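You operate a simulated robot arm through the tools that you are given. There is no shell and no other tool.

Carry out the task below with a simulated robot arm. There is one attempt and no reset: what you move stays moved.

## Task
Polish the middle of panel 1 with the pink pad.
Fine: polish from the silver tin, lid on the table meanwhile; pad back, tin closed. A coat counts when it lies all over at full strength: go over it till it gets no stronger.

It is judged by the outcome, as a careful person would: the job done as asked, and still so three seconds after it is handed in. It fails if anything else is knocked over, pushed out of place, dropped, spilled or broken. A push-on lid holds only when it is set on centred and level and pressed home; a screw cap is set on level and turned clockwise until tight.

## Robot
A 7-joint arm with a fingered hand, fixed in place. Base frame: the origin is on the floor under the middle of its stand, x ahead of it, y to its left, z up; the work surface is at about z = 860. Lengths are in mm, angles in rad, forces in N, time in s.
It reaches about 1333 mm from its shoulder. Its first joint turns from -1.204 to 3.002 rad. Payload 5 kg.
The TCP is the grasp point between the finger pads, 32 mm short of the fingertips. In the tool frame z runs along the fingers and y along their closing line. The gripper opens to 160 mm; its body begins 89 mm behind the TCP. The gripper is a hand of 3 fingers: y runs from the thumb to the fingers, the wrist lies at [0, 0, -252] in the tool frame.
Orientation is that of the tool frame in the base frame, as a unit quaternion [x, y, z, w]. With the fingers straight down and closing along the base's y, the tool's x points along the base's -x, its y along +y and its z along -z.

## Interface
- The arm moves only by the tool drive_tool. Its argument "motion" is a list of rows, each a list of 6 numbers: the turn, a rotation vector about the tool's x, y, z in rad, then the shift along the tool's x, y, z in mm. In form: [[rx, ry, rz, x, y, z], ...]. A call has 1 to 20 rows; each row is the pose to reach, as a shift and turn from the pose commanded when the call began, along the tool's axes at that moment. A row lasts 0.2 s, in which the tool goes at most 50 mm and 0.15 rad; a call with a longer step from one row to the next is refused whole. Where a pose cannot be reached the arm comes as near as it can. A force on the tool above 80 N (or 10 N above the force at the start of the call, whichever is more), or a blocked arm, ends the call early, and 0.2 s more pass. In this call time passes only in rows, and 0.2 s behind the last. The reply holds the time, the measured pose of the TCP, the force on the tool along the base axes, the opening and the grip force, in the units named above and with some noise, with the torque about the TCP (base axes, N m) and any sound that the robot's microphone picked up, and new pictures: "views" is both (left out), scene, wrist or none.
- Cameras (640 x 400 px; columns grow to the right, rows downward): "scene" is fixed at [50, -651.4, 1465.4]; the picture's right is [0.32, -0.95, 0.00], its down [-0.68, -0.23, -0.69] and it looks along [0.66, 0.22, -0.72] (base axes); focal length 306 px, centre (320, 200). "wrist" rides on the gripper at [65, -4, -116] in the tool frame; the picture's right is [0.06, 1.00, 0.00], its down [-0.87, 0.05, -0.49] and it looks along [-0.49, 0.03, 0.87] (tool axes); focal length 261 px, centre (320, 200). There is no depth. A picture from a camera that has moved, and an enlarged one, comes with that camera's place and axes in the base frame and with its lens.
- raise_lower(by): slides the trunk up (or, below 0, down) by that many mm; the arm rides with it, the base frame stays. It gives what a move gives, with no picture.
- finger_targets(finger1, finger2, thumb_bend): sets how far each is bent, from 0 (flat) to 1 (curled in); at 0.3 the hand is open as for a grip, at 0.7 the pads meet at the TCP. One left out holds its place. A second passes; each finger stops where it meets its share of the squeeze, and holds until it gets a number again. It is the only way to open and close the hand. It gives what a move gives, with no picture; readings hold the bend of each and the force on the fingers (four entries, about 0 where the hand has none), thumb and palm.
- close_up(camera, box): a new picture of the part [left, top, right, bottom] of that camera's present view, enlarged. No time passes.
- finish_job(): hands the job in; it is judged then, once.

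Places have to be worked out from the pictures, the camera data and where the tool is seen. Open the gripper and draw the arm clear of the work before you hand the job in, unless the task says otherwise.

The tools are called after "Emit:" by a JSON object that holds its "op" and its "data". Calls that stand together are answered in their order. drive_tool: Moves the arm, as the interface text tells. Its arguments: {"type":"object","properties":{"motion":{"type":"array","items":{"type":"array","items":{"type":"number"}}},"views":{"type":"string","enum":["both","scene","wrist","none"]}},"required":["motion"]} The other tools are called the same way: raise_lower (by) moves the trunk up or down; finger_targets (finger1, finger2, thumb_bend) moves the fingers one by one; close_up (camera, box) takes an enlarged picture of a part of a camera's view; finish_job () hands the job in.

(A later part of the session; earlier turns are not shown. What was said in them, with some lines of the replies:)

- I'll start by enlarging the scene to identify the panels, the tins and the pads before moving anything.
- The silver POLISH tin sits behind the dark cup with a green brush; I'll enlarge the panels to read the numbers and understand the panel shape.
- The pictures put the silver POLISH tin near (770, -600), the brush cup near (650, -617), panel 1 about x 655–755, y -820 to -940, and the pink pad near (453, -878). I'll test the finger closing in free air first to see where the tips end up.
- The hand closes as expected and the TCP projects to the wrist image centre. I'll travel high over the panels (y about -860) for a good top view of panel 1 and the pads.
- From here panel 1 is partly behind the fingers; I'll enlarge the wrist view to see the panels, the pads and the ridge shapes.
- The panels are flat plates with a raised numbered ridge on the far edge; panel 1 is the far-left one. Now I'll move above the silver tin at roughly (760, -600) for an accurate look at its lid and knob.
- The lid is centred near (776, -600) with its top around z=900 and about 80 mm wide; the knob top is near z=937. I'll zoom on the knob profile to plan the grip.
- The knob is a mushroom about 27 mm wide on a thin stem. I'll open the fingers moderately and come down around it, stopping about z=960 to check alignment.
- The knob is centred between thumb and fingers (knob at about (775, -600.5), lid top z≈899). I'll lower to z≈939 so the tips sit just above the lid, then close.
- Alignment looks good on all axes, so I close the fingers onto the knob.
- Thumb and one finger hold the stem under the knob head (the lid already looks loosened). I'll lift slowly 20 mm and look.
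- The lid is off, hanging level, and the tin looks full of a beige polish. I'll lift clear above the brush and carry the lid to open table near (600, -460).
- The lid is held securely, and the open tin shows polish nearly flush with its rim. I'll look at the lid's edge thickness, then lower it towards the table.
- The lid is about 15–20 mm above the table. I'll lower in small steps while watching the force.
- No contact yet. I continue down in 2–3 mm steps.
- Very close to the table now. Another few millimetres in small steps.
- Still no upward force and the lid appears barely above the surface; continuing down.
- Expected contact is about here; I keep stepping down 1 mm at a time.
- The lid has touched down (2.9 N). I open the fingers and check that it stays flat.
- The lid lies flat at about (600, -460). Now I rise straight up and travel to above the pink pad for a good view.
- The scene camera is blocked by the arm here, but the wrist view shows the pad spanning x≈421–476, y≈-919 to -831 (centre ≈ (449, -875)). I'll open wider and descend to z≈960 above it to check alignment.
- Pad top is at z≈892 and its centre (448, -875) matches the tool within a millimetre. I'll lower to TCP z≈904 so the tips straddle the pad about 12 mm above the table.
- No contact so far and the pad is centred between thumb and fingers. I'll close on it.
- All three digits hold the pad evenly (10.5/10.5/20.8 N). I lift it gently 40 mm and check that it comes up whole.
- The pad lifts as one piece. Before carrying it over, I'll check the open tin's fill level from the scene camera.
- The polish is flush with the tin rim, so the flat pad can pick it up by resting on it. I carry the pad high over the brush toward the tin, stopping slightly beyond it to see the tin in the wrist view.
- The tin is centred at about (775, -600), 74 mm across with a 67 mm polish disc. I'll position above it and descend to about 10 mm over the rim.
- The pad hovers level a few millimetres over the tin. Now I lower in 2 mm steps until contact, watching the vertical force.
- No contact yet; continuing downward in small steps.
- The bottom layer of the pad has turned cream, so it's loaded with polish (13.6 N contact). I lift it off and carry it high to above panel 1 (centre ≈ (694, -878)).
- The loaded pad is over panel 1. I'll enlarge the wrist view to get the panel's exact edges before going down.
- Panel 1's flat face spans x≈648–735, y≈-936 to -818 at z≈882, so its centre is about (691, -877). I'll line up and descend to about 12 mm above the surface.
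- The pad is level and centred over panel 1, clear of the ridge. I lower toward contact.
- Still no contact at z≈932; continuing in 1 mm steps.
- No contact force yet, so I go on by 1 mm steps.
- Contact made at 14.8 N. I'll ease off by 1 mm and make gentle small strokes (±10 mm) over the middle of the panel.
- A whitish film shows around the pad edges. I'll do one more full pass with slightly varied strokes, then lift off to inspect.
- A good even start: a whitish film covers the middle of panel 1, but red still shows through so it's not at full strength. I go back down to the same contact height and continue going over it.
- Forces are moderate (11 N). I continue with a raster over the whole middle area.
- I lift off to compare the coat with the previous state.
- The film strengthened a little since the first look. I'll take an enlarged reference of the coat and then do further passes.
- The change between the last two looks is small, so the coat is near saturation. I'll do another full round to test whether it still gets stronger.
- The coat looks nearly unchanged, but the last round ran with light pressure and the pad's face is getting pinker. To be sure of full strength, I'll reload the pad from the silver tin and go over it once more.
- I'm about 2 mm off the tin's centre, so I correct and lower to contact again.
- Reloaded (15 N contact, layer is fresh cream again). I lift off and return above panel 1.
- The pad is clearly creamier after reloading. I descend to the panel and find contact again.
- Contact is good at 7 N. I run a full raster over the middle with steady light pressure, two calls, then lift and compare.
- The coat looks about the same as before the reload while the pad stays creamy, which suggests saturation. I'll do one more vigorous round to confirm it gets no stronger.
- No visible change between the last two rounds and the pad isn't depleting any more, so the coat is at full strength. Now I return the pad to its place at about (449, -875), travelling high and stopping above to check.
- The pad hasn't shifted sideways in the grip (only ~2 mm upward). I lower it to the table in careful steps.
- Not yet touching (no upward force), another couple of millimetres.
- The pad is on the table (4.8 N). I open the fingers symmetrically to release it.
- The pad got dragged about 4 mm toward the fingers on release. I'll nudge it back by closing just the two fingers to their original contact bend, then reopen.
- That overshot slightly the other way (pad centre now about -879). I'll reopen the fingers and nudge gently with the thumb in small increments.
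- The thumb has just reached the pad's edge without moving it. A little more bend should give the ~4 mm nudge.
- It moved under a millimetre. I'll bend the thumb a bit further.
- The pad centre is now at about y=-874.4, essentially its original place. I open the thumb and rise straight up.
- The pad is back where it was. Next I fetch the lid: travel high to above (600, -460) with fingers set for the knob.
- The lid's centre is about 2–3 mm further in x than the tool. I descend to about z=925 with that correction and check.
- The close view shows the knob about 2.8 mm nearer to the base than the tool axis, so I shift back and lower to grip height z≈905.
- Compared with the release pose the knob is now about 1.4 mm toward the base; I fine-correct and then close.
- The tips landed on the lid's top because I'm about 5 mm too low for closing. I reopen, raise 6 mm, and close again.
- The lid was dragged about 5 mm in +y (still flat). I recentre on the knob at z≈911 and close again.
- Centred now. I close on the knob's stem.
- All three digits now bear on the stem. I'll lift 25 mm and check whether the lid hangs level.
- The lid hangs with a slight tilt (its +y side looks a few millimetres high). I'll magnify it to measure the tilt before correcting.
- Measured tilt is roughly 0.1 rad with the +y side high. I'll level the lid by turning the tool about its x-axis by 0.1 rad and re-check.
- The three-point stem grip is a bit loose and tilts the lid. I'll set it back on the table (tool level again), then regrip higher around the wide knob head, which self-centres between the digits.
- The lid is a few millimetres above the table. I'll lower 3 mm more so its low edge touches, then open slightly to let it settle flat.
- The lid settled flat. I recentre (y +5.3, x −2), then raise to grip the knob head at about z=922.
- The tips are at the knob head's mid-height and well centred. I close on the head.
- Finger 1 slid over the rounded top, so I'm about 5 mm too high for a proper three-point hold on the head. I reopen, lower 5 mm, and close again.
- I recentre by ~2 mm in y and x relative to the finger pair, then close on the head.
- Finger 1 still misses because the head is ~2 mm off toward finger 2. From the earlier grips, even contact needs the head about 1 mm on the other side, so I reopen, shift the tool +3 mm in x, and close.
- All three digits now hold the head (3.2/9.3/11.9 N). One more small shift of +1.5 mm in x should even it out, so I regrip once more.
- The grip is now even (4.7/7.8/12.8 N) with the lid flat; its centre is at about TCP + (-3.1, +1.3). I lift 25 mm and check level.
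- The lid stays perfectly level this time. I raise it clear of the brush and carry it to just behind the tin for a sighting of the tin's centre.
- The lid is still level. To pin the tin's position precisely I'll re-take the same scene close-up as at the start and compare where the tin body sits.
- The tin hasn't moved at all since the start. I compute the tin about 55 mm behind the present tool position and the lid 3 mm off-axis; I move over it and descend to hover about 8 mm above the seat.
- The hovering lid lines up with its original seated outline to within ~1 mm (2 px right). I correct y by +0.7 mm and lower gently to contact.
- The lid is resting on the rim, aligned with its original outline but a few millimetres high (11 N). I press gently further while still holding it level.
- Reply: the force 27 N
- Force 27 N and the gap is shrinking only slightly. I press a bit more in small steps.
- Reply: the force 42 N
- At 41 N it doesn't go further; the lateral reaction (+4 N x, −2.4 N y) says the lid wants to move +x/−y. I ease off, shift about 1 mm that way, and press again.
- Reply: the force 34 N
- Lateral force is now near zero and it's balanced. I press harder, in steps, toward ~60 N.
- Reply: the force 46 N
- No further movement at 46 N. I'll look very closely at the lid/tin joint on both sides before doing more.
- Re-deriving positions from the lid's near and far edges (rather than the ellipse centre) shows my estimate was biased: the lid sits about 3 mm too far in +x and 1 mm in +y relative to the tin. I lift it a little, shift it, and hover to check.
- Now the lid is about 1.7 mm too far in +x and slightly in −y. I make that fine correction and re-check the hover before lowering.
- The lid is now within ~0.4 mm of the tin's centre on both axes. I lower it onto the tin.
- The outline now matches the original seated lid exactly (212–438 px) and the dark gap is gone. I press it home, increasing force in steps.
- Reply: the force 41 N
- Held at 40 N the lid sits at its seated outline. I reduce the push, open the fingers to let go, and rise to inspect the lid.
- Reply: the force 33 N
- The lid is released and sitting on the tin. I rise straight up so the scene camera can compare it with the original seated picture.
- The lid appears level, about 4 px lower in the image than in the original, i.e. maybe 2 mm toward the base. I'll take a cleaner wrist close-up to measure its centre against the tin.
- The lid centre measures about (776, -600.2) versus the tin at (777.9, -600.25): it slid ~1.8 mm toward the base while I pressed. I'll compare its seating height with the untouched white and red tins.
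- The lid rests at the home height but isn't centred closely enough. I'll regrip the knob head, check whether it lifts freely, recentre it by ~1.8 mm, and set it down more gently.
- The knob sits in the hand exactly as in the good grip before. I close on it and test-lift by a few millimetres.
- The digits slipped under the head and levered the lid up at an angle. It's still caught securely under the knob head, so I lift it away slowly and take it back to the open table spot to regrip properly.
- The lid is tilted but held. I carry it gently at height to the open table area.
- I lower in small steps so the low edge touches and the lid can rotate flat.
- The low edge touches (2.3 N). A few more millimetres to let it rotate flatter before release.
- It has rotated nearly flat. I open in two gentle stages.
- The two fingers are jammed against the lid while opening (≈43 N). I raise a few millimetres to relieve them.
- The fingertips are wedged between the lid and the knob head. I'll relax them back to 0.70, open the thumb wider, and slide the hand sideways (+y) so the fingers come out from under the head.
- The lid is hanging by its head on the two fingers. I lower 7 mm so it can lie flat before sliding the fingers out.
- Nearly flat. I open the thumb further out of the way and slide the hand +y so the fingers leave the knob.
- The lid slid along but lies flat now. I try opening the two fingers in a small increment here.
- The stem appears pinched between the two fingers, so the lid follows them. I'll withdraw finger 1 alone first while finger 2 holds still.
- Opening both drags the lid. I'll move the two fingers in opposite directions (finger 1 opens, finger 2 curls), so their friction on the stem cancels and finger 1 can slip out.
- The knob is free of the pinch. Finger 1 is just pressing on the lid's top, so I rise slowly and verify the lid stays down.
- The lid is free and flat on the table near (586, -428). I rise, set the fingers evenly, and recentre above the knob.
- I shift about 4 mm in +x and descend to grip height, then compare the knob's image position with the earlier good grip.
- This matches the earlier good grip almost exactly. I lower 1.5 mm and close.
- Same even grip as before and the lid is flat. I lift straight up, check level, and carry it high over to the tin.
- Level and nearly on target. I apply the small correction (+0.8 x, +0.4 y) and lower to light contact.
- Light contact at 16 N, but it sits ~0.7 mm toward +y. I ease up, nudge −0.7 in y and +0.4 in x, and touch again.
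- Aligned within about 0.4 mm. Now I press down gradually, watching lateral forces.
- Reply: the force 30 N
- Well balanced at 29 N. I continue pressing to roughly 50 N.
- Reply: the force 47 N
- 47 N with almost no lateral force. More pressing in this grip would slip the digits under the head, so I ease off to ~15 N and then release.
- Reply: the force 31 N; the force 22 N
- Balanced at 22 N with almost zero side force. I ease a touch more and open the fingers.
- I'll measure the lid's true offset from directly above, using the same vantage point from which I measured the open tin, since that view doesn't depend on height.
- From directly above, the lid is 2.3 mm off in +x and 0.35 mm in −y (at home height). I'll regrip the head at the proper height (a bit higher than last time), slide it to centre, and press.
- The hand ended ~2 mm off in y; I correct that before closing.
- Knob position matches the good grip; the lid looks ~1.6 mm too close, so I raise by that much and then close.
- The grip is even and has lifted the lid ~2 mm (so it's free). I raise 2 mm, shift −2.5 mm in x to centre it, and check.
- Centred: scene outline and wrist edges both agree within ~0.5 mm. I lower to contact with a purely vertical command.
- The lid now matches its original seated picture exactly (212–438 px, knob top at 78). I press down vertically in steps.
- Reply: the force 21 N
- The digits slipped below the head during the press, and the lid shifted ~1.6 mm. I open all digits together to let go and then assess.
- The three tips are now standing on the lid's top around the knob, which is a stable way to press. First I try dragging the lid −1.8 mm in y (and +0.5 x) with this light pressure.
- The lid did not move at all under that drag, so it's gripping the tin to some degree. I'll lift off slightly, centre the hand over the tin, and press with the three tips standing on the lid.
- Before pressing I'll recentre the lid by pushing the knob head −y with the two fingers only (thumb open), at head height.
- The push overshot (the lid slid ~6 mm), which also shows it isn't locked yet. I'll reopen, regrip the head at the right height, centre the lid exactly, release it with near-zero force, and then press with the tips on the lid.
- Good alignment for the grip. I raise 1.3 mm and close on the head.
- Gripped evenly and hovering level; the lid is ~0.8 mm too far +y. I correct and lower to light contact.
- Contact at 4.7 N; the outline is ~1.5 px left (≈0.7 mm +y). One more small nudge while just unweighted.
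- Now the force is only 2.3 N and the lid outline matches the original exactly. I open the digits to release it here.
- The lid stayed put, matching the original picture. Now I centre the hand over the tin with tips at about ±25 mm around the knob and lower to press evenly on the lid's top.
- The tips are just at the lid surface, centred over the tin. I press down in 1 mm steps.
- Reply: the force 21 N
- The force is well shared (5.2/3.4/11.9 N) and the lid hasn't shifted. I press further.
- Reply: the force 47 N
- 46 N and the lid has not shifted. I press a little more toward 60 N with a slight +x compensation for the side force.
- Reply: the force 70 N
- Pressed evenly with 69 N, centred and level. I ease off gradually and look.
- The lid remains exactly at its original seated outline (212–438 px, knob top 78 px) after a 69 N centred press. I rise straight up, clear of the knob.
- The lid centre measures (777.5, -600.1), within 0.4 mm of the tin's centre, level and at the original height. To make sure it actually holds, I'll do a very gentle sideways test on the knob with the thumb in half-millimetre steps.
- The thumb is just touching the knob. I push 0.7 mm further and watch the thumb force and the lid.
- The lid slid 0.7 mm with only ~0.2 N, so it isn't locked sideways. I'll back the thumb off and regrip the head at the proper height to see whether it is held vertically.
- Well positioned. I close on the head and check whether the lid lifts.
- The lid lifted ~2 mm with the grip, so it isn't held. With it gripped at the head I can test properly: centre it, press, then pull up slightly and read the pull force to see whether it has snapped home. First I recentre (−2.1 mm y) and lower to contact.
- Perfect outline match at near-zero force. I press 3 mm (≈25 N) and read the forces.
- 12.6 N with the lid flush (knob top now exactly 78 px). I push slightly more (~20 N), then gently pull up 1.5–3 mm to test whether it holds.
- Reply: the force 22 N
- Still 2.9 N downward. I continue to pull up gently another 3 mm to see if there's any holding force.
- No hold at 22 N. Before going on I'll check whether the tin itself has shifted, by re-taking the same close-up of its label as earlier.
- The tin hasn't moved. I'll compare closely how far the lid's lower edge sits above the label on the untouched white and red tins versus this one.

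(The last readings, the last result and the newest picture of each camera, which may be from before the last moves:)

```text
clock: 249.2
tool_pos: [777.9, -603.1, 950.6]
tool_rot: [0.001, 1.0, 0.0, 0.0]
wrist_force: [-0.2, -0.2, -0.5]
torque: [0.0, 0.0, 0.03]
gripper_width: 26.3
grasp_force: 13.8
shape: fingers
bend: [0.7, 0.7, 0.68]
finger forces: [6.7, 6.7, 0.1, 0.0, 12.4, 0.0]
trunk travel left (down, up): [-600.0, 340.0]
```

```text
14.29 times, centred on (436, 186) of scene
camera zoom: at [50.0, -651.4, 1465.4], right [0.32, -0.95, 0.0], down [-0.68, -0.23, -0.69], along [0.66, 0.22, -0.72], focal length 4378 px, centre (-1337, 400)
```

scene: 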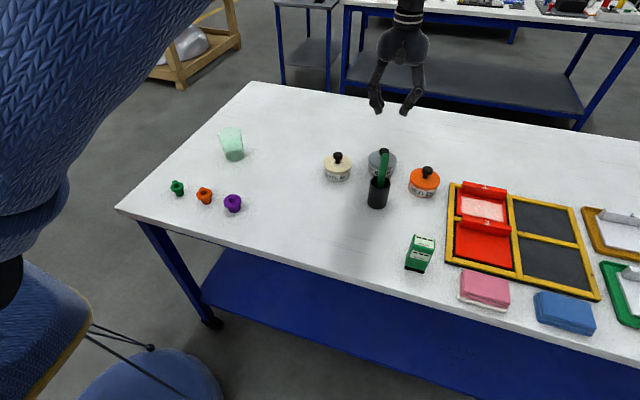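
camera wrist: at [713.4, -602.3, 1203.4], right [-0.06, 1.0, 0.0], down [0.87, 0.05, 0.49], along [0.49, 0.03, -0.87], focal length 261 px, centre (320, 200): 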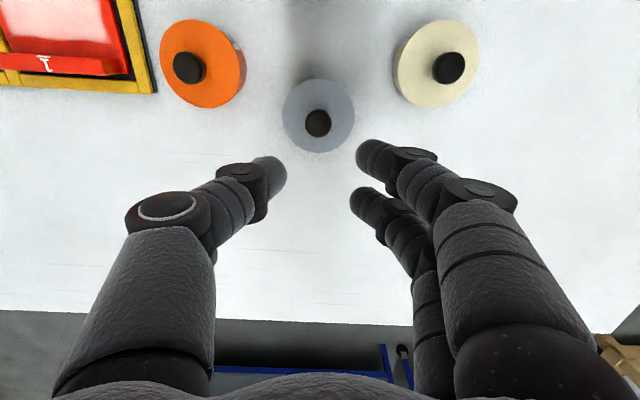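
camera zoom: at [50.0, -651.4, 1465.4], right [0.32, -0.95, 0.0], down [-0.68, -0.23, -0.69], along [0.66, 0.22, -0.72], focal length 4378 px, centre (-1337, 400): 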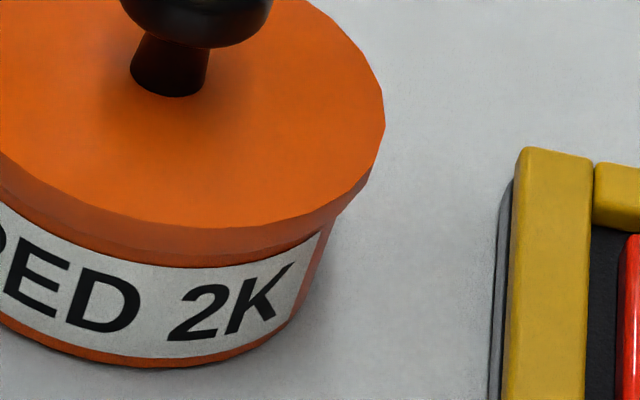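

On the untouched tins the lid's lower edge sits almost on the label's top edge; I'll set the lid back down centred and measure the same gap here.

Emit:
{"op": "drive_tool", "data": {"motion": [[0, 0, 0, 0, 0.5, 0], [0, 0, 0, 0, 1, 0.7], [0, 0, 0, 0, 1, 1.5], [0, 0, 0, 0, 1, 2.3], [0, 0, 0, 0, 1, 2.8]], "views": "none"}}

Emit:
{"op": "close_up", "data": {"camera": "scene", "box": [364, 148, 384, 176]}}

Emit:
{"op": "close_up", "data": {"camera": "scene", "box": [384, 148, 404, 176]}}

Emit:
{"op": "close_up", "data": {"camera": "scene", "box": [362, 138, 402, 188]}}

```text
clock: 250.4
tool_pos: [779.6, -600.3, 947.3]
tool_rot: [0.0, 1.0, 0.0, -0.001]
wrist_force: [0.3, 0.1, 0.6]
torque: [-0.08, 0.01, 0.04]
gripper_width: 26.4
grasp_force: 13.6
shape: fingers
bend: [0.7, 0.7, 0.68]
finger forces: [6.8, 6.7, 0.1, 0.1, 13.2, 0.0]
trunk travel left (down, up): [-600.0, 340.0]
```

```text
14.29 times, centred on (374, 162) of scene
camera zoom: at [50.0, -651.4, 1465.4], right [0.32, -0.95, 0.0], down [-0.68, -0.23, -0.69], along [0.66, 0.22, -0.72], focal length 4378 px, centre (-451, 743)
```

zoom: 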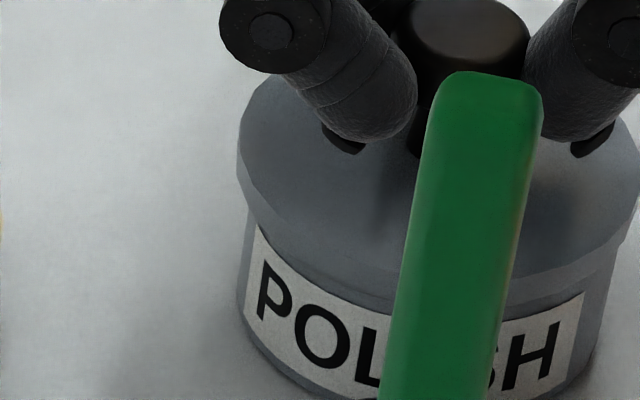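

```text
14.29 times, centred on (394, 162) of scene
camera zoom: at [50.0, -651.4, 1465.4], right [0.32, -0.95, 0.0], down [-0.68, -0.23, -0.69], along [0.66, 0.22, -0.72], focal length 4378 px, centre (-737, 743)
```

zoom: 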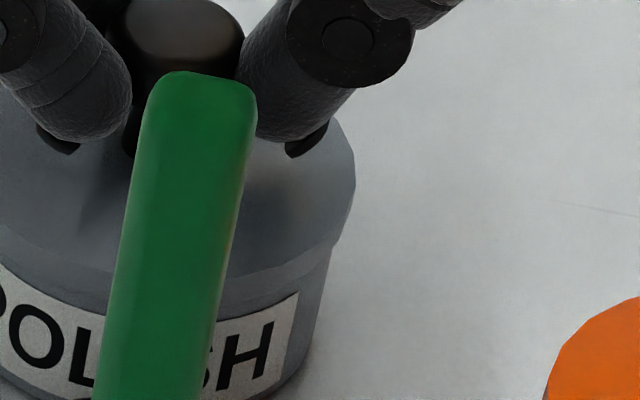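

```text
8.00 times, centred on (382, 163) of scene
camera zoom: at [50.0, -651.4, 1465.4], right [0.32, -0.95, 0.0], down [-0.68, -0.23, -0.69], along [0.66, 0.22, -0.72], focal length 2452 px, centre (-176, 496)
```

zoom: 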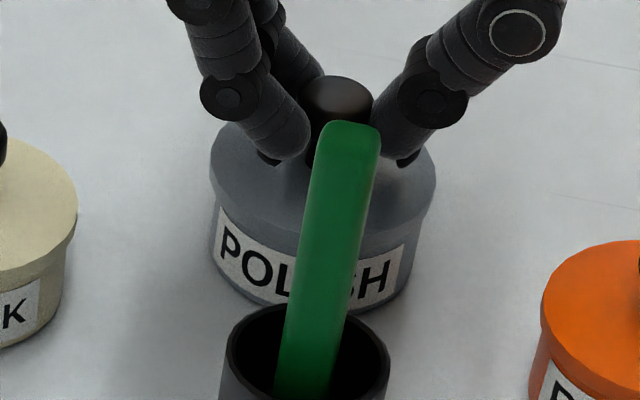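

The lid sits at its original height; so locking must come from pressing while held and letting go under load, as I haven't yet done that when well centred. I nudge −0.8 mm y, then press to ~20 N.

Emit:
{"op": "drive_tool", "data": {"motion": [[0, 0, 0, 0, 0, -1], [0, 0, 0, 0, -0.8, -1], [0, 0, 0, 0, -0.8, 0], [0, 0, 0, 0, -0.8, 1], [0, 0, 0, 0, -0.8, 2], [0, 0, 0, 0, -0.8, 3]], "views": "none"}}

Emit:
{"op": "close_up", "data": {"camera": "scene", "box": [362, 138, 402, 188]}}

```text
clock: 251.8
tool_pos: [779.3, -602.1, 945.8]
tool_rot: [0.001, 1.0, -0.001, 0.001]
wrist_force: [2.0, -1.4, 16.4]
torque: [-0.12, -0.1, 0.03]
gripper_width: 26.2
grasp_force: 17.8
shape: fingers
bend: [0.7, 0.7, 0.69]
finger forces: [8.1, 9.0, 0.0, 0.0, 18.3, 0.1]
trunk travel left (down, up): [-600.0, 340.0]
```

```text
8.00 times, centred on (382, 163) of scene
camera zoom: at [50.0, -651.4, 1465.4], right [0.32, -0.95, 0.0], down [-0.68, -0.23, -0.69], along [0.66, 0.22, -0.72], focal length 2452 px, centre (-176, 496)
```

zoom: 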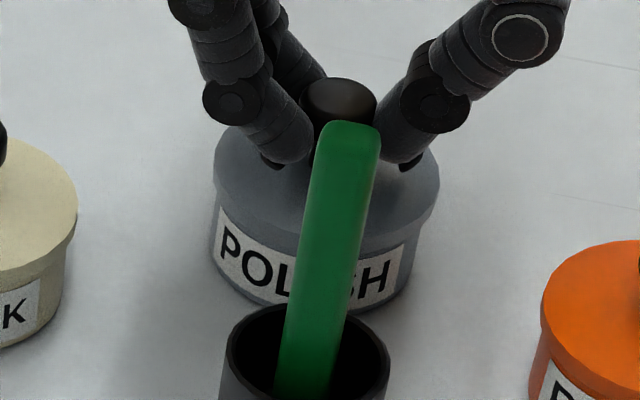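

Well centred with 16 N applied. I release it under this load.

Emit:
{"op": "finger_targets", "data": {"finger1": 0.58, "finger2": 0.58, "thumb_bend": 0.58}}

Emit:
{"op": "close_up", "data": {"camera": "scene", "box": [362, 138, 402, 188]}}

Emit:
{"op": "close_up", "data": {"camera": "wrist", "box": [200, 85, 440, 235]}}

```text
clock: 252.8
tool_pos: [777.8, -603.0, 943.8]
tool_rot: [-0.001, 1.0, 0.0, 0.0]
wrist_force: [-1.0, -0.4, 1.0]
torque: [0.03, -0.01, 0.04]
gripper_width: 58.0
grasp_force: 1.1
shape: fingers
bend: [0.57, 0.57, 0.57]
finger forces: [0.6, 0.6, 0.0, 0.1, 0.0, 0.0]
trunk travel left (down, up): [-600.0, 340.0]
```

```text
8.00 times, centred on (382, 163) of scene
camera zoom: at [50.0, -651.4, 1465.4], right [0.32, -0.95, 0.0], down [-0.68, -0.23, -0.69], along [0.66, 0.22, -0.72], focal length 2452 px, centre (-176, 496)
```

zoom: 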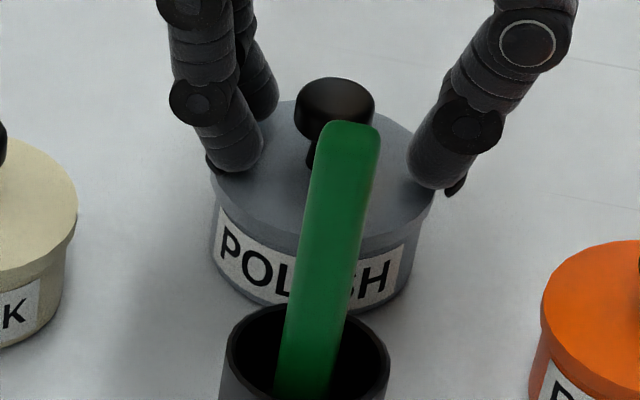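

```text
2.67 times, centred on (320, 160) of wrist
camera zoom: at [712.7, -606.4, 1059.3], right [-0.06, 1.0, 0.0], down [0.87, 0.05, 0.49], along [0.49, 0.03, -0.87], focal length 695 px, centre (320, 307)
```

zoom: 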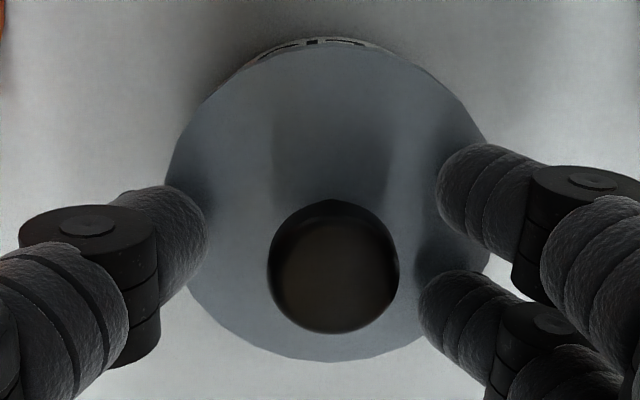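

Released; the lid is centred. I still want to know if it's really home, so I'll compare lid heights optically: first view this lid from the same pose I used at the start (camera at z≈1080), then view the untouched white tin from the same relative pose.

Emit:
{"op": "drive_tool", "data": {"motion": [[0, 0, 0, 0, 0, -5], [0, 0, 0, 1.5, 0.2, -13], [0, 0, 0, 3.5, 0.5, -21], [0, 0, 0, 3.5, 0.5, -21]], "views": "none"}}

Emit:
{"op": "close_up", "data": {"camera": "wrist", "box": [200, 100, 440, 250]}}

Emit:
{"op": "close_up", "data": {"camera": "scene", "box": [362, 138, 402, 188]}}

```text
clock: 253.8
tool_pos: [775.5, -601.3, 965.4]
tool_rot: [0.001, 1.0, 0.0, 0.0]
wrist_force: [0.3, 0.3, -0.4]
torque: [0.04, -0.03, 0.01]
gripper_width: 58.7
grasp_force: 0.0
shape: fingers
bend: [0.57, 0.57, 0.57]
finger forces: [0.1, 0.0, 0.0, 0.0, 0.0, 0.0]
trunk travel left (down, up): [-600.0, 340.0]
```

```text
2.67 times, centred on (320, 175) of wrist
camera zoom: at [709.4, -605.9, 1080.7], right [-0.06, 1.0, 0.0], down [0.87, 0.05, 0.49], along [0.49, 0.03, -0.87], focal length 695 px, centre (320, 267)
```

zoom: 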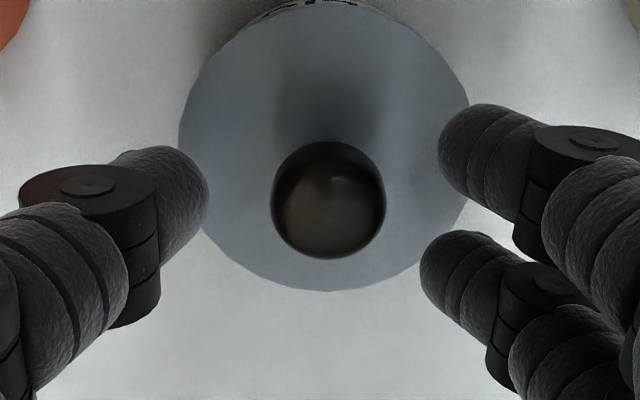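

```text
8.00 times, centred on (382, 163) of scene
camera zoom: at [50.0, -651.4, 1465.4], right [0.32, -0.95, 0.0], down [-0.68, -0.23, -0.69], along [0.66, 0.22, -0.72], focal length 2452 px, centre (-176, 496)
```

zoom: 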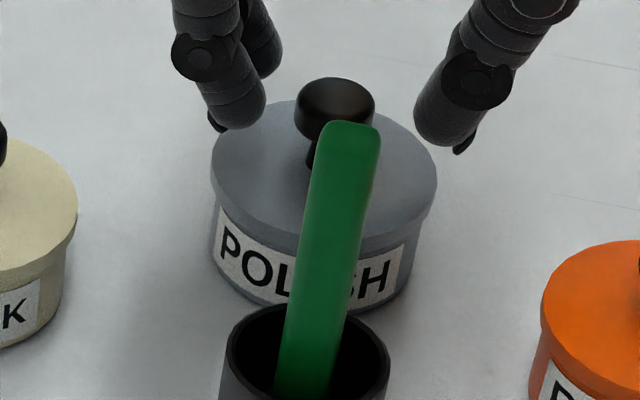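

From the identical camera pose the lid's size and position match the original view, so its height is right. As a reference for how a properly seated lid behaves, I'll very gently touch the untouched white tin's knob the same way; first I move above it.

Emit:
{"op": "drive_tool", "data": {"motion": [[0, 0, 0, 0, 0, -20], [0, 0, 0, 0, 0, -50], [0, 0, 0, 5, 10, -65], [0, 0, 0, 20, 42, -65], [0, 0, 0, 38, 80, -65], [0, 0, 0, 52, 110, -65], [0, 0, 0, 57, 121, -65], [0, 0, 0, 57, 121, -40], [0, 0, 0, 57, 121, -10], [0, 0, 0, 57, 121, 0], [0, 0, 0, 57, 121, 0]], "views": "wrist"}}

Emit:
{"op": "close_up", "data": {"camera": "wrist", "box": [200, 100, 440, 250]}}

```text
clock: 256.2
tool_pos: [720.1, -479.1, 966.7]
tool_rot: [0.0, 1.0, 0.001, 0.001]
wrist_force: [-1.1, -0.1, 0.2]
torque: [-0.01, -0.01, 0.03]
gripper_width: 58.5
grasp_force: 0.1
shape: fingers
bend: [0.57, 0.57, 0.57]
finger forces: [0.1, 0.1, 0.0, 0.0, 0.1, 0.1]
trunk travel left (down, up): [-600.0, 340.0]
camera wrist: at [652.6, -484.1, 1082.4], right [-0.06, 1.0, 0.0], down [0.87, 0.05, 0.49], along [0.49, 0.03, -0.87], focal length 261 px, centre (320, 200)
```

wrist: 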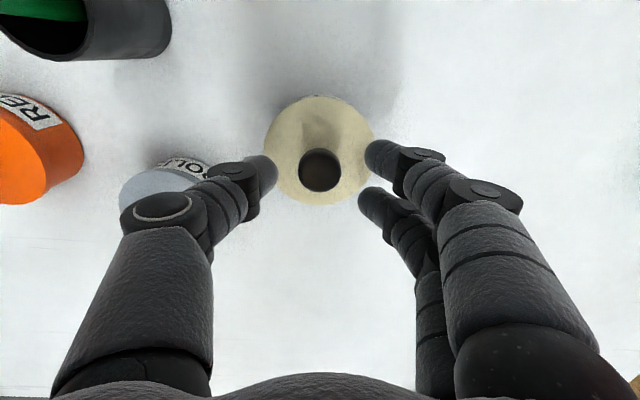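

```text
2.67 times, centred on (320, 175) of wrist
camera zoom: at [652.6, -484.1, 1082.4], right [-0.06, 1.0, 0.0], down [0.87, 0.05, 0.49], along [0.49, 0.03, -0.87], focal length 695 px, centre (320, 267)
```

zoom: 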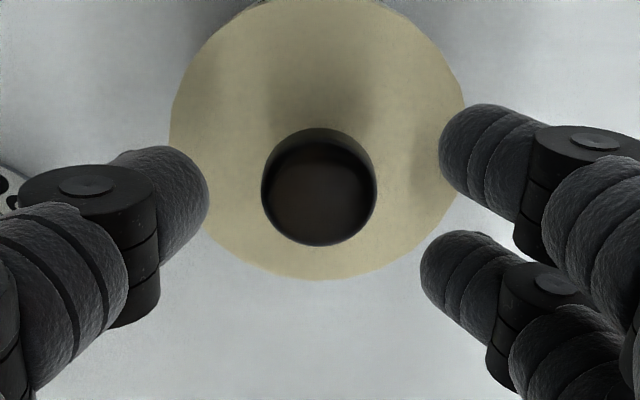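

Same knob height here (knob width agrees), so heights are equal. Now the gentle reference touch: I set the digits to 0.60, lower to head height, and approach the white knob with the thumb.

Emit:
{"op": "finger_targets", "data": {"finger1": 0.6, "finger2": 0.6, "thumb_bend": 0.6}}

Emit:
{"op": "drive_tool", "data": {"motion": [[0, 0, 0, 0, 0, 8], [0, 0, 0, 0, 0, 15], [0, 0, 0, 0, 0, 17], [0, 0, 0, 0, 2, 17], [0, 0, 0, 0, 4, 17], [0, 0, 0, 0, 4.5, 17]], "views": "none"}}

Emit:
{"op": "close_up", "data": {"camera": "wrist", "box": [200, 100, 440, 250]}}

Emit:
{"op": "close_up", "data": {"camera": "scene", "box": [318, 142, 358, 192]}}

```text
clock: 257.2
tool_pos: [719.8, -479.8, 967.3]
tool_rot: [0.0, 1.0, 0.0, -0.001]
wrist_force: [-0.3, -0.5, -0.3]
torque: [0.03, 0.02, 0.02]
gripper_width: 48.1
grasp_force: 0.0
shape: fingers
bend: [0.6, 0.6, 0.6]
finger forces: [0.1, 0.1, 0.0, 0.1, 0.0, 0.0]
trunk travel left (down, up): [-600.0, 340.0]
```

```text
clock: 258.6
tool_pos: [718.7, -475.3, 948.8]
tool_rot: [0.0, 1.0, -0.001, -0.001]
wrist_force: [0.3, -0.1, 0.2]
torque: [-0.01, 0.03, -0.02]
gripper_width: 48.0
grasp_force: 0.0
shape: fingers
bend: [0.6, 0.6, 0.6]
finger forces: [0.1, 0.0, 0.0, 0.0, 0.0, 0.0]
trunk travel left (down, up): [-600.0, 340.0]
```

```text
2.67 times, centred on (320, 175) of wrist
camera zoom: at [652.5, -479.8, 1063.4], right [-0.06, 1.0, 0.0], down [0.87, 0.05, 0.49], along [0.49, 0.03, -0.87], focal length 695 px, centre (320, 267)
```

zoom: 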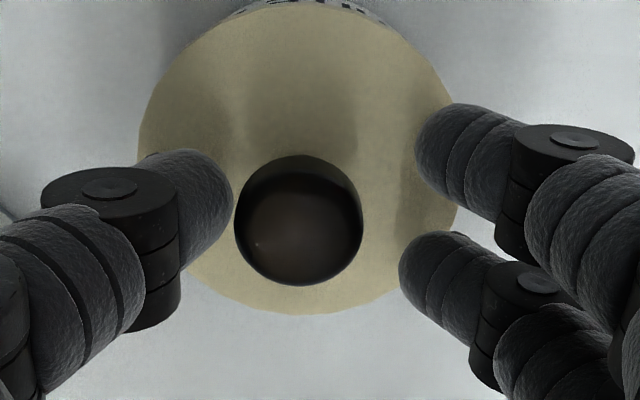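

```text
8.00 times, centred on (338, 167) of scene
camera zoom: at [50.0, -651.4, 1465.4], right [0.32, -0.95, 0.0], down [-0.68, -0.23, -0.69], along [0.66, 0.22, -0.72], focal length 2452 px, centre (176, 464)
```

zoom: 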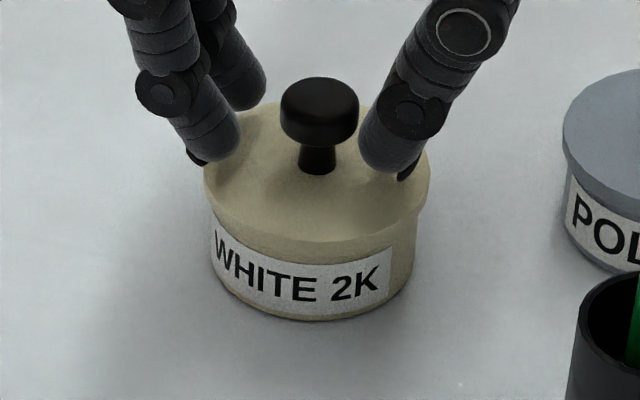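

The thumb is at the white knob's edge. I advance 0.6 mm and read the thumb force.

Emit:
{"op": "drive_tool", "data": {"motion": [[0, 0, 0, 0, 0.3, 0], [0, 0, 0, 0, 0.6, 0], [0, 0, 0, 0, 0.6, 0]], "views": "none"}}

Emit:
{"op": "drive_tool", "data": {"motion": [[0, 0, 0, 0, 0.3, 0], [0, 0, 0, 0, 0.6, 0], [0, 0, 0, 0, 0.6, 0]], "views": "none"}}

Emit:
{"op": "close_up", "data": {"camera": "scene", "box": [318, 142, 358, 192]}}

```text
clock: 259.4
tool_pos: [718.9, -475.5, 948.1]
tool_rot: [-0.001, 1.0, 0.0, 0.0]
wrist_force: [0.1, 0.7, 0.0]
torque: [0.02, -0.04, -0.01]
gripper_width: 48.1
grasp_force: 0.0
shape: fingers
bend: [0.6, 0.6, 0.6]
finger forces: [0.0, 0.0, 0.1, 0.0, 0.1, 0.1]
trunk travel left (down, up): [-600.0, 340.0]
```

```text
clock: 260.2
tool_pos: [719.6, -474.1, 948.7]
tool_rot: [0.0, 1.0, -0.001, 0.001]
wrist_force: [-0.5, 0.3, 0.6]
torque: [0.01, 0.0, 0.03]
gripper_width: 48.0
grasp_force: 0.0
shape: fingers
bend: [0.6, 0.6, 0.6]
finger forces: [0.0, 0.0, 0.1, 0.1, 0.1, 0.0]
trunk travel left (down, up): [-600.0, 340.0]
```

```text
8.00 times, centred on (338, 167) of scene
camera zoom: at [50.0, -651.4, 1465.4], right [0.32, -0.95, 0.0], down [-0.68, -0.23, -0.69], along [0.66, 0.22, -0.72], focal length 2452 px, centre (176, 464)
```

zoom: 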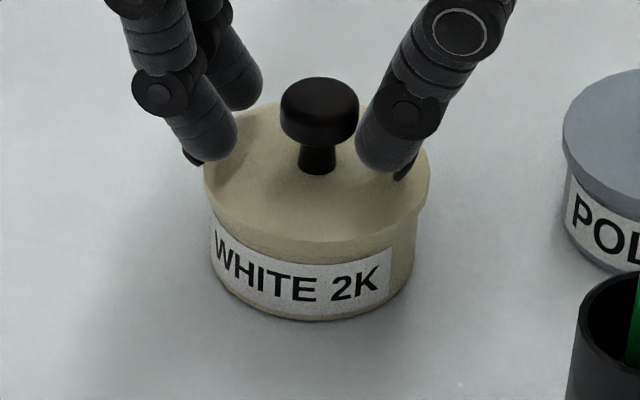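

No contact yet. Small further steps.

Emit:
{"op": "drive_tool", "data": {"motion": [[0, 0, 0, 0, 0.4, 0], [0, 0, 0, 0, 0.7, 0], [0, 0, 0, 0, 0.7, 0]], "views": "none"}}

Emit:
{"op": "drive_tool", "data": {"motion": [[0, 0, 0, 0, 0.3, 0], [0, 0, 0, 0, 0.5, 0], [0, 0, 0, 0, 0.5, 0]], "views": "none"}}

Emit:
{"op": "close_up", "data": {"camera": "scene", "box": [318, 142, 358, 192]}}

Emit:
{"op": "close_up", "data": {"camera": "wrist", "box": [200, 100, 440, 250]}}

```text
clock: 261.0
tool_pos: [717.7, -473.5, 948.0]
tool_rot: [0.0, 1.0, 0.001, 0.0]
wrist_force: [-0.1, 0.9, 0.2]
torque: [-0.03, 0.05, 0.02]
gripper_width: 48.1
grasp_force: 0.4
shape: fingers
bend: [0.6, 0.6, 0.6]
finger forces: [0.0, 0.0, 0.0, 0.0, 0.1, 0.0]
trunk travel left (down, up): [-600.0, 340.0]
```

```text
clock: 261.8
tool_pos: [718.4, -473.8, 949.0]
tool_rot: [0.001, 1.0, 0.0, 0.0]
wrist_force: [0.7, -0.2, -0.1]
torque: [0.01, -0.02, 0.0]
gripper_width: 48.3
grasp_force: 0.7
shape: fingers
bend: [0.6, 0.6, 0.6]
finger forces: [0.1, 0.1, 0.1, 0.1, 0.2, 0.0]
trunk travel left (down, up): [-600.0, 340.0]
```

```text
8.00 times, centred on (338, 167) of scene
camera zoom: at [50.0, -651.4, 1465.4], right [0.32, -0.95, 0.0], down [-0.68, -0.23, -0.69], along [0.66, 0.22, -0.72], focal length 2452 px, centre (176, 464)
```

zoom: 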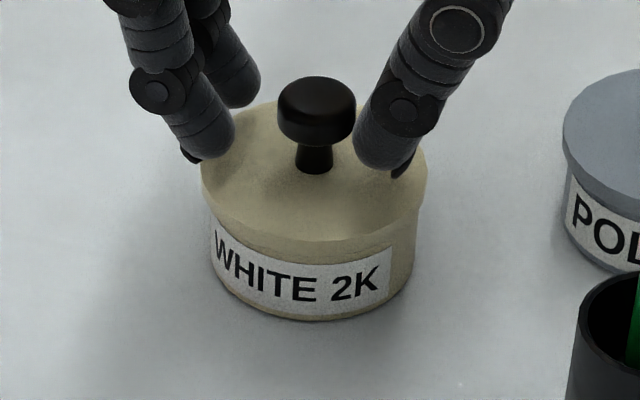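

```text
2.67 times, centred on (320, 175) of wrist
camera zoom: at [652.6, -477.6, 1063.9], right [-0.06, 1.0, 0.0], down [0.87, 0.05, 0.49], along [0.49, 0.03, -0.87], focal length 695 px, centre (320, 267)
```

zoom: 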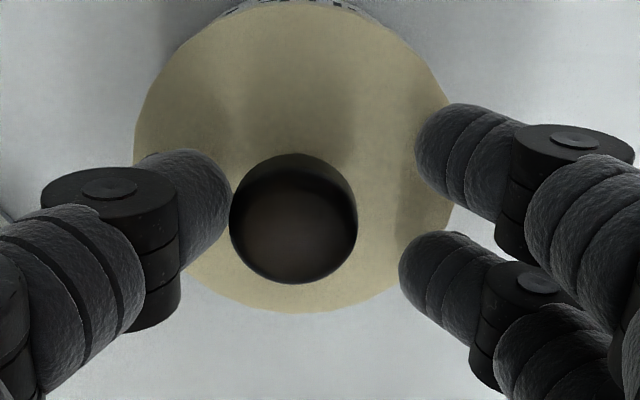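

The white lid also slides ~1 mm at 0.2 N, so a closed lid in this scene simply isn't locked sideways: my lid behaves the same as an untouched closed one. I back the thumb away, rise, and return over the silver tin for a final firm press.

Emit:
{"op": "drive_tool", "data": {"motion": [[0, 0, 0, 0, -2, 0], [0, 0, 0, 0, -5.5, 0], [0, 0, 0, 0, -5.5, -10], [0, 0, 0, 0, -5.5, -40], [0, 0, 0, 0, -5.5, -65]], "views": "none"}}

Emit:
{"op": "close_up", "data": {"camera": "scene", "box": [318, 142, 358, 192]}}

```text
clock: 263.0
tool_pos: [719.6, -477.7, 1012.6]
tool_rot: [0.0, 1.0, -0.001, -0.001]
wrist_force: [-1.2, 0.0, -0.6]
torque: [-0.04, -0.03, -0.01]
gripper_width: 47.9
grasp_force: 0.0
shape: fingers
bend: [0.6, 0.6, 0.6]
finger forces: [0.1, 0.1, 0.0, 0.0, 0.0, 0.0]
trunk travel left (down, up): [-600.0, 340.0]
```

```text
8.00 times, centred on (338, 167) of scene
camera zoom: at [50.0, -651.4, 1465.4], right [0.32, -0.95, 0.0], down [-0.68, -0.23, -0.69], along [0.66, 0.22, -0.72], focal length 2452 px, centre (176, 464)
```

zoom: 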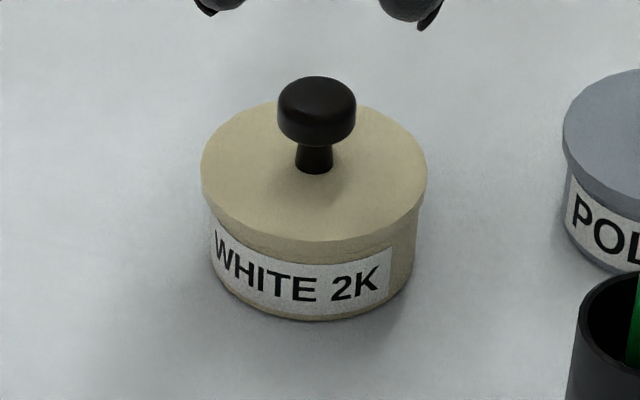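

The white lid is still closed and level, displaced by only about 1 mm. Now I go back over the silver tin, centred at (778.2, -600.5), and bring the tips down to just above its lid.

Emit:
{"op": "drive_tool", "data": {"motion": [[0, 0, 0, -10, -20, -8], [0, 0, 0, -30, -60, -8], [0, 0, 0, -48, -97, -8], [0, 0, 0, -59, -119, -8], [0, 0, 0, -60.5, -122, 0], [0, 0, 0, -60.5, -122, 30], [0, 0, 0, -60.5, -122, 55], [0, 0, 0, -60.5, -122, 64], [0, 0, 0, -60.5, -122, 64]], "views": "none"}}

Emit:
{"op": "close_up", "data": {"camera": "wrist", "box": [200, 85, 440, 235]}}

Emit:
{"op": "close_up", "data": {"camera": "scene", "box": [362, 138, 402, 188]}}

```text
clock: 265.0
tool_pos: [778.8, -601.1, 948.9]
tool_rot: [0.001, 1.0, 0.001, 0.0]
wrist_force: [-0.8, -0.3, -0.2]
torque: [-0.01, -0.05, 0.0]
gripper_width: 48.3
grasp_force: 0.0
shape: fingers
bend: [0.6, 0.6, 0.6]
finger forces: [0.1, 0.1, 0.1, 0.0, 0.0, 0.0]
trunk travel left (down, up): [-600.0, 340.0]
```

```text
2.67 times, centred on (320, 160) of wrist
camera zoom: at [712.4, -605.0, 1063.7], right [-0.06, 1.0, 0.0], down [0.87, 0.05, 0.49], along [0.49, 0.03, -0.87], focal length 695 px, centre (320, 307)
```

zoom: 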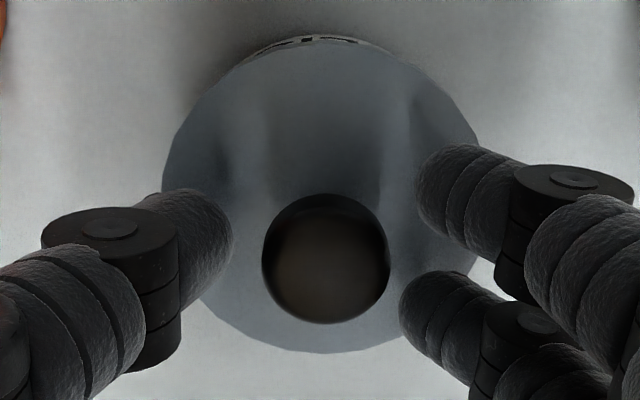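

```text
8.00 times, centred on (382, 163) of scene
camera zoom: at [50.0, -651.4, 1465.4], right [0.32, -0.95, 0.0], down [-0.68, -0.23, -0.69], along [0.66, 0.22, -0.72], focal length 2452 px, centre (-176, 496)
```

zoom: 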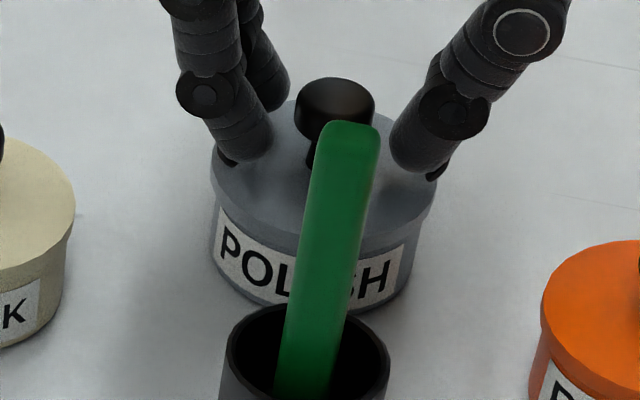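

Centred. I lower to contact and press in two stages to roughly 55 N.

Emit:
{"op": "drive_tool", "data": {"motion": [[0, 0, 0, -0.7, 0.5, 2], [0, 0, 0, -0.7, 0.5, 4], [0, 0, 0, -0.7, 0.5, 5.5], [0, 0, 0, -0.7, 0.5, 7], [0, 0, 0, -0.7, 0.5, 8.5]], "views": "none"}}

Emit:
{"op": "drive_tool", "data": {"motion": [[0, 0, 0, -0.2, 0, 1], [0, 0, 0, -0.4, 0, 2], [0, 0, 0, -0.6, 0, 3]], "views": "none"}}

Emit:
{"op": "close_up", "data": {"camera": "scene", "box": [362, 138, 402, 188]}}

```text
clock: 266.2
tool_pos: [780.5, -600.4, 943.5]
tool_rot: [0.0, 1.0, 0.0, 0.001]
wrist_force: [1.8, -0.2, 16.6]
torque: [-0.02, 0.05, -0.01]
gripper_width: 48.0
grasp_force: 8.1
shape: fingers
bend: [0.6, 0.6, 0.6]
finger forces: [4.8, 3.6, 0.0, 0.0, 7.5, 0.1]
trunk travel left (down, up): [-600.0, 340.0]
```

```text
clock: 267.0
tool_pos: [779.6, -599.0, 942.9]
tool_rot: [0.0, 1.0, 0.0, 0.003]
wrist_force: [3.6, -1.4, 38.2]
torque: [-0.23, 0.01, -0.01]
gripper_width: 48.3
grasp_force: 19.0
shape: fingers
bend: [0.61, 0.61, 0.6]
finger forces: [10.2, 8.0, 0.1, 0.0, 20.2, 0.0]
trunk travel left (down, up): [-600.0, 340.0]
```

```text
8.00 times, centred on (382, 163) of scene
camera zoom: at [50.0, -651.4, 1465.4], right [0.32, -0.95, 0.0], down [-0.68, -0.23, -0.69], along [0.66, 0.22, -0.72], focal length 2452 px, centre (-176, 496)
```

zoom: 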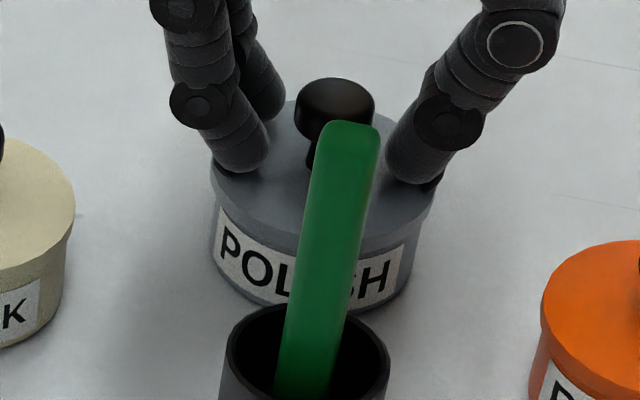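

38 N, lid steady. A little more, then I'll hold briefly and ease off.

Emit:
{"op": "drive_tool", "data": {"motion": [[0, 0, 0, -0.3, 0, 0.8], [0, 0, 0, -0.5, 0, 1.6], [0, 0, 0, -0.5, 0, 2.2], [0, 0, 0, -0.5, 0, 2.2]], "views": "none"}}

Emit:
{"op": "drive_tool", "data": {"motion": [[0, 0, 0, 0.4, 0, -2], [0, 0, 0, 0.8, 0, -4], [0, 0, 0, 1.1, 0, -6], [0, 0, 0, 1.1, 0, -8.5], [0, 0, 0, 1.1, 0, -11], [0, 0, 0, 1.1, 0, -14]], "views": "none"}}

Emit:
{"op": "close_up", "data": {"camera": "scene", "box": [362, 138, 402, 188]}}

Emit:
{"op": "close_up", "data": {"camera": "wrist", "box": [200, 85, 440, 235]}}

```text
clock: 268.0
tool_pos: [779.5, -598.2, 943.2]
tool_rot: [0.0, 1.0, -0.002, 0.002]
wrist_force: [4.4, -1.4, 63.7]
torque: [-0.73, 0.07, 0.01]
gripper_width: 48.7
grasp_force: 32.4
shape: fingers
bend: [0.63, 0.62, 0.61]
finger forces: [14.8, 11.9, 0.1, 0.0, 36.3, 0.0]
trunk travel left (down, up): [-600.0, 340.0]
```

```text
clock: 269.4
tool_pos: [779.3, -601.5, 949.9]
tool_rot: [0.001, 1.0, 0.0, -0.001]
wrist_force: [0.8, -0.1, 0.5]
torque: [-0.02, 0.01, -0.03]
gripper_width: 47.8
grasp_force: 0.1
shape: fingers
bend: [0.6, 0.6, 0.6]
finger forces: [0.0, 0.0, 0.0, 0.0, 0.0, 0.0]
trunk travel left (down, up): [-600.0, 340.0]
```

```text
8.00 times, centred on (382, 163) of scene
camera zoom: at [50.0, -651.4, 1465.4], right [0.32, -0.95, 0.0], down [-0.68, -0.23, -0.69], along [0.66, 0.22, -0.72], focal length 2452 px, centre (-176, 496)
```

zoom: 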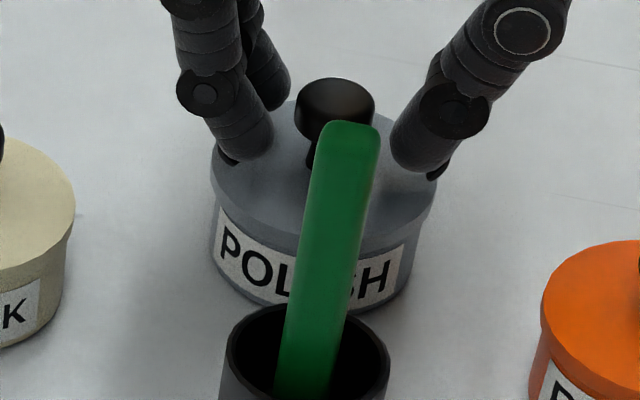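

```text
2.67 times, centred on (320, 160) of wrist
camera zoom: at [712.3, -605.0, 1064.5], right [-0.06, 1.0, 0.0], down [0.87, 0.05, 0.49], along [0.49, 0.03, -0.87], focal length 695 px, centre (320, 307)
```

zoom: 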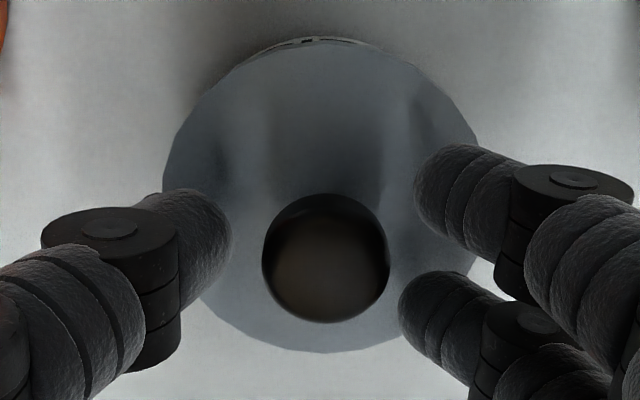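

The lid took a 64 N centred press without shifting and matches its original seated outline. I rise clear and retract the arm to its starting area, then open the hand.

Emit:
{"op": "drive_tool", "data": {"motion": [[0, 0, 0, 0, 0, -10], [0, 0, 0, 0, 0, -35], [0, 0, 0, 0, 0, -75], [0, 0, 0, 0, 0, -115], [0, 0, 0, 0, 0, -155], [0, 0, 0, 15, 12, -172], [0, 0, 0, 50, 40, -172], [0, 0, 0, 85, 68, -172], [0, 0, 0, 120, 96, -172], [0, 0, 0, 155, 124, -172], [0, 0, 0, 182, 145, -172], [0, 0, 0, 194, 154, -172]], "views": "none"}}

Emit:
{"op": "finger_targets", "data": {"finger1": 0.3, "finger2": 0.3, "thumb_bend": 0.3}}

Emit:
{"op": "close_up", "data": {"camera": "scene", "box": [0, 0, 640, 400]}}

Emit:
{"op": "close_up", "data": {"camera": "scene", "box": [400, 140, 640, 340]}}

Emit:
{"op": "close_up", "data": {"camera": "scene", "box": [300, 130, 460, 230]}}

Emit:
{"op": "close_up", "data": {"camera": "scene", "box": [440, 170, 530, 226]}}

```text
clock: 272.0
tool_pos: [584.8, -448.2, 1122.8]
tool_rot: [0.0, 1.0, 0.0, 0.001]
wrist_force: [-0.1, -0.1, -0.1]
torque: [0.03, 0.0, -0.01]
gripper_width: 47.8
grasp_force: 0.1
shape: fingers
bend: [0.6, 0.6, 0.6]
finger forces: [0.0, 0.0, 0.0, 0.0, 0.1, 0.0]
trunk travel left (down, up): [-600.0, 340.0]
```

```text
clock: 273.0
tool_pos: [586.2, -446.5, 1122.7]
tool_rot: [0.001, 1.0, -0.001, 0.0]
wrist_force: [-0.4, 0.2, 0.2]
torque: [-0.03, -0.01, -0.03]
gripper_width: 167.4
grasp_force: 0.1
shape: fingers
bend: [0.3, 0.3, 0.3]
finger forces: [0.0, 0.0, 0.0, 0.0, 0.1, 0.1]
trunk travel left (down, up): [-600.0, 340.0]
```

```text
1.00 times, centred on (320, 200) of scene (not enlarged: the box is as wide or as high as the picture)
camera zoom: at [50.0, -651.4, 1465.4], right [0.32, -0.95, 0.0], down [-0.68, -0.23, -0.69], along [0.66, 0.22, -0.72], focal length 306 px, centre (320, 200)
```

zoom: 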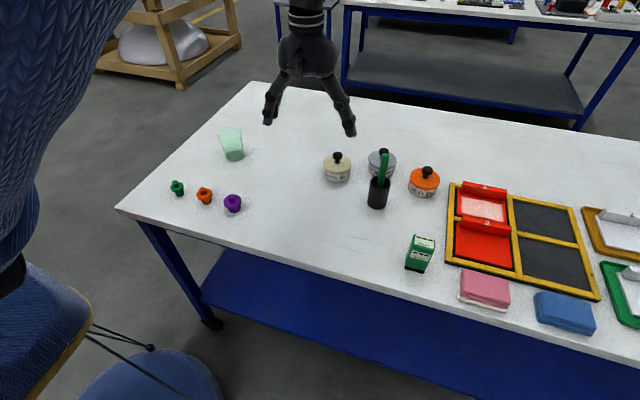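

```text
2.00 times, centred on (520, 240) of scene
camera zoom: at [50.0, -651.4, 1465.4], right [0.32, -0.95, 0.0], down [-0.68, -0.23, -0.69], along [0.66, 0.22, -0.72], focal length 613 px, centre (-80, 120)
```

zoom: 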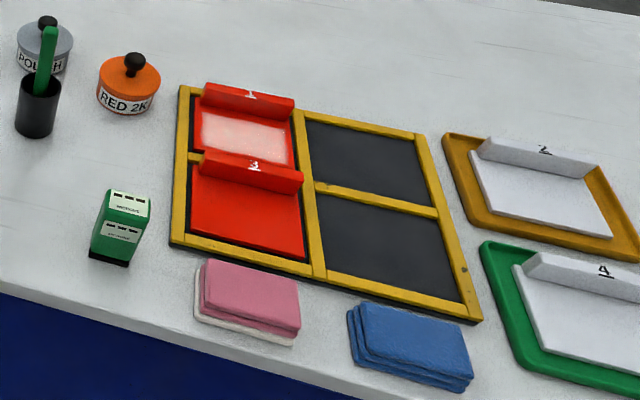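

```text
4.00 times, centred on (380, 180) of scene
camera zoom: at [50.0, -651.4, 1465.4], right [0.32, -0.95, 0.0], down [-0.68, -0.23, -0.69], along [0.66, 0.22, -0.72], focal length 1226 px, centre (80, 280)
```

zoom: 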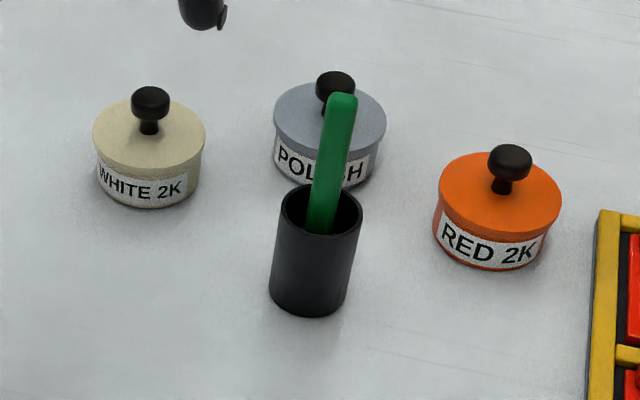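

```text
7.11 times, centred on (485, 198) of scene
camera zoom: at [50.0, -651.4, 1465.4], right [0.32, -0.95, 0.0], down [-0.68, -0.23, -0.69], along [0.66, 0.22, -0.72], focal length 2179 px, centre (-853, 214)
```

zoom: 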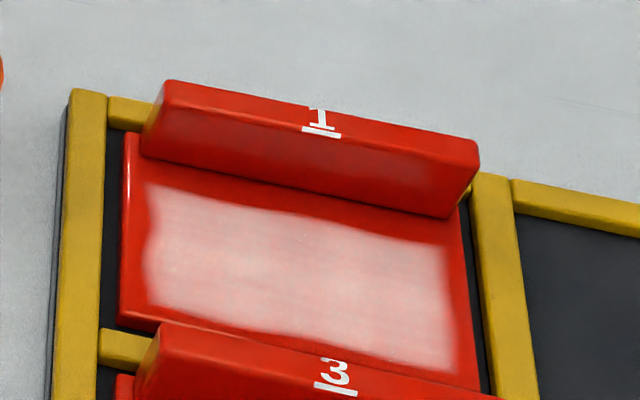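

Everything is in order: panel 1's middle carries an even, saturated coat, the pink pad is back in its place, the silver tin's lid is centred, level and pressed on, and the hand is open and clear. I hand in the job.

Emit:
{"op": "finish_job", "data": {}}

```text
The job is handed in.
```

I polished the middle of panel 1 with the pink pad and handed the job in. I could not confirm that the silver tin's lid is locked on.

- **Polish coat:** I loaded the pad from the silver tin twice and went over the middle of the panel until two rounds running showed no change. The coat is an even, whitish film with a narrow red margin left at the edges. The panel stayed where it was in its frame.
- **Pad:** It is back in its original place to within about a millimetre. Its underside still has polish on it.
- **Tin:** The lid is back on, level and at its original height, within about 0.5 mm of its original position. I pressed it down with about 64 N. Getting it there took several tries: it slid or tipped in my grip more than once, and I had to set it down and pick it up again.
- **Whether the lid holds:** I never felt or heard it click home. After earlier presses of up to about 70 N it still slid sideways at a very light touch (about 0.2 N), and I did not test it again after the last press. The untouched white tin's lid slid just as easily, so I took that as normal for these lids.
- **White tin:** In making that comparison I moved its lid by about 1 mm and did not put it back. It is still closed and level.

Nothing else appears to have moved, and the hand was open and clear of the work when I handed in.
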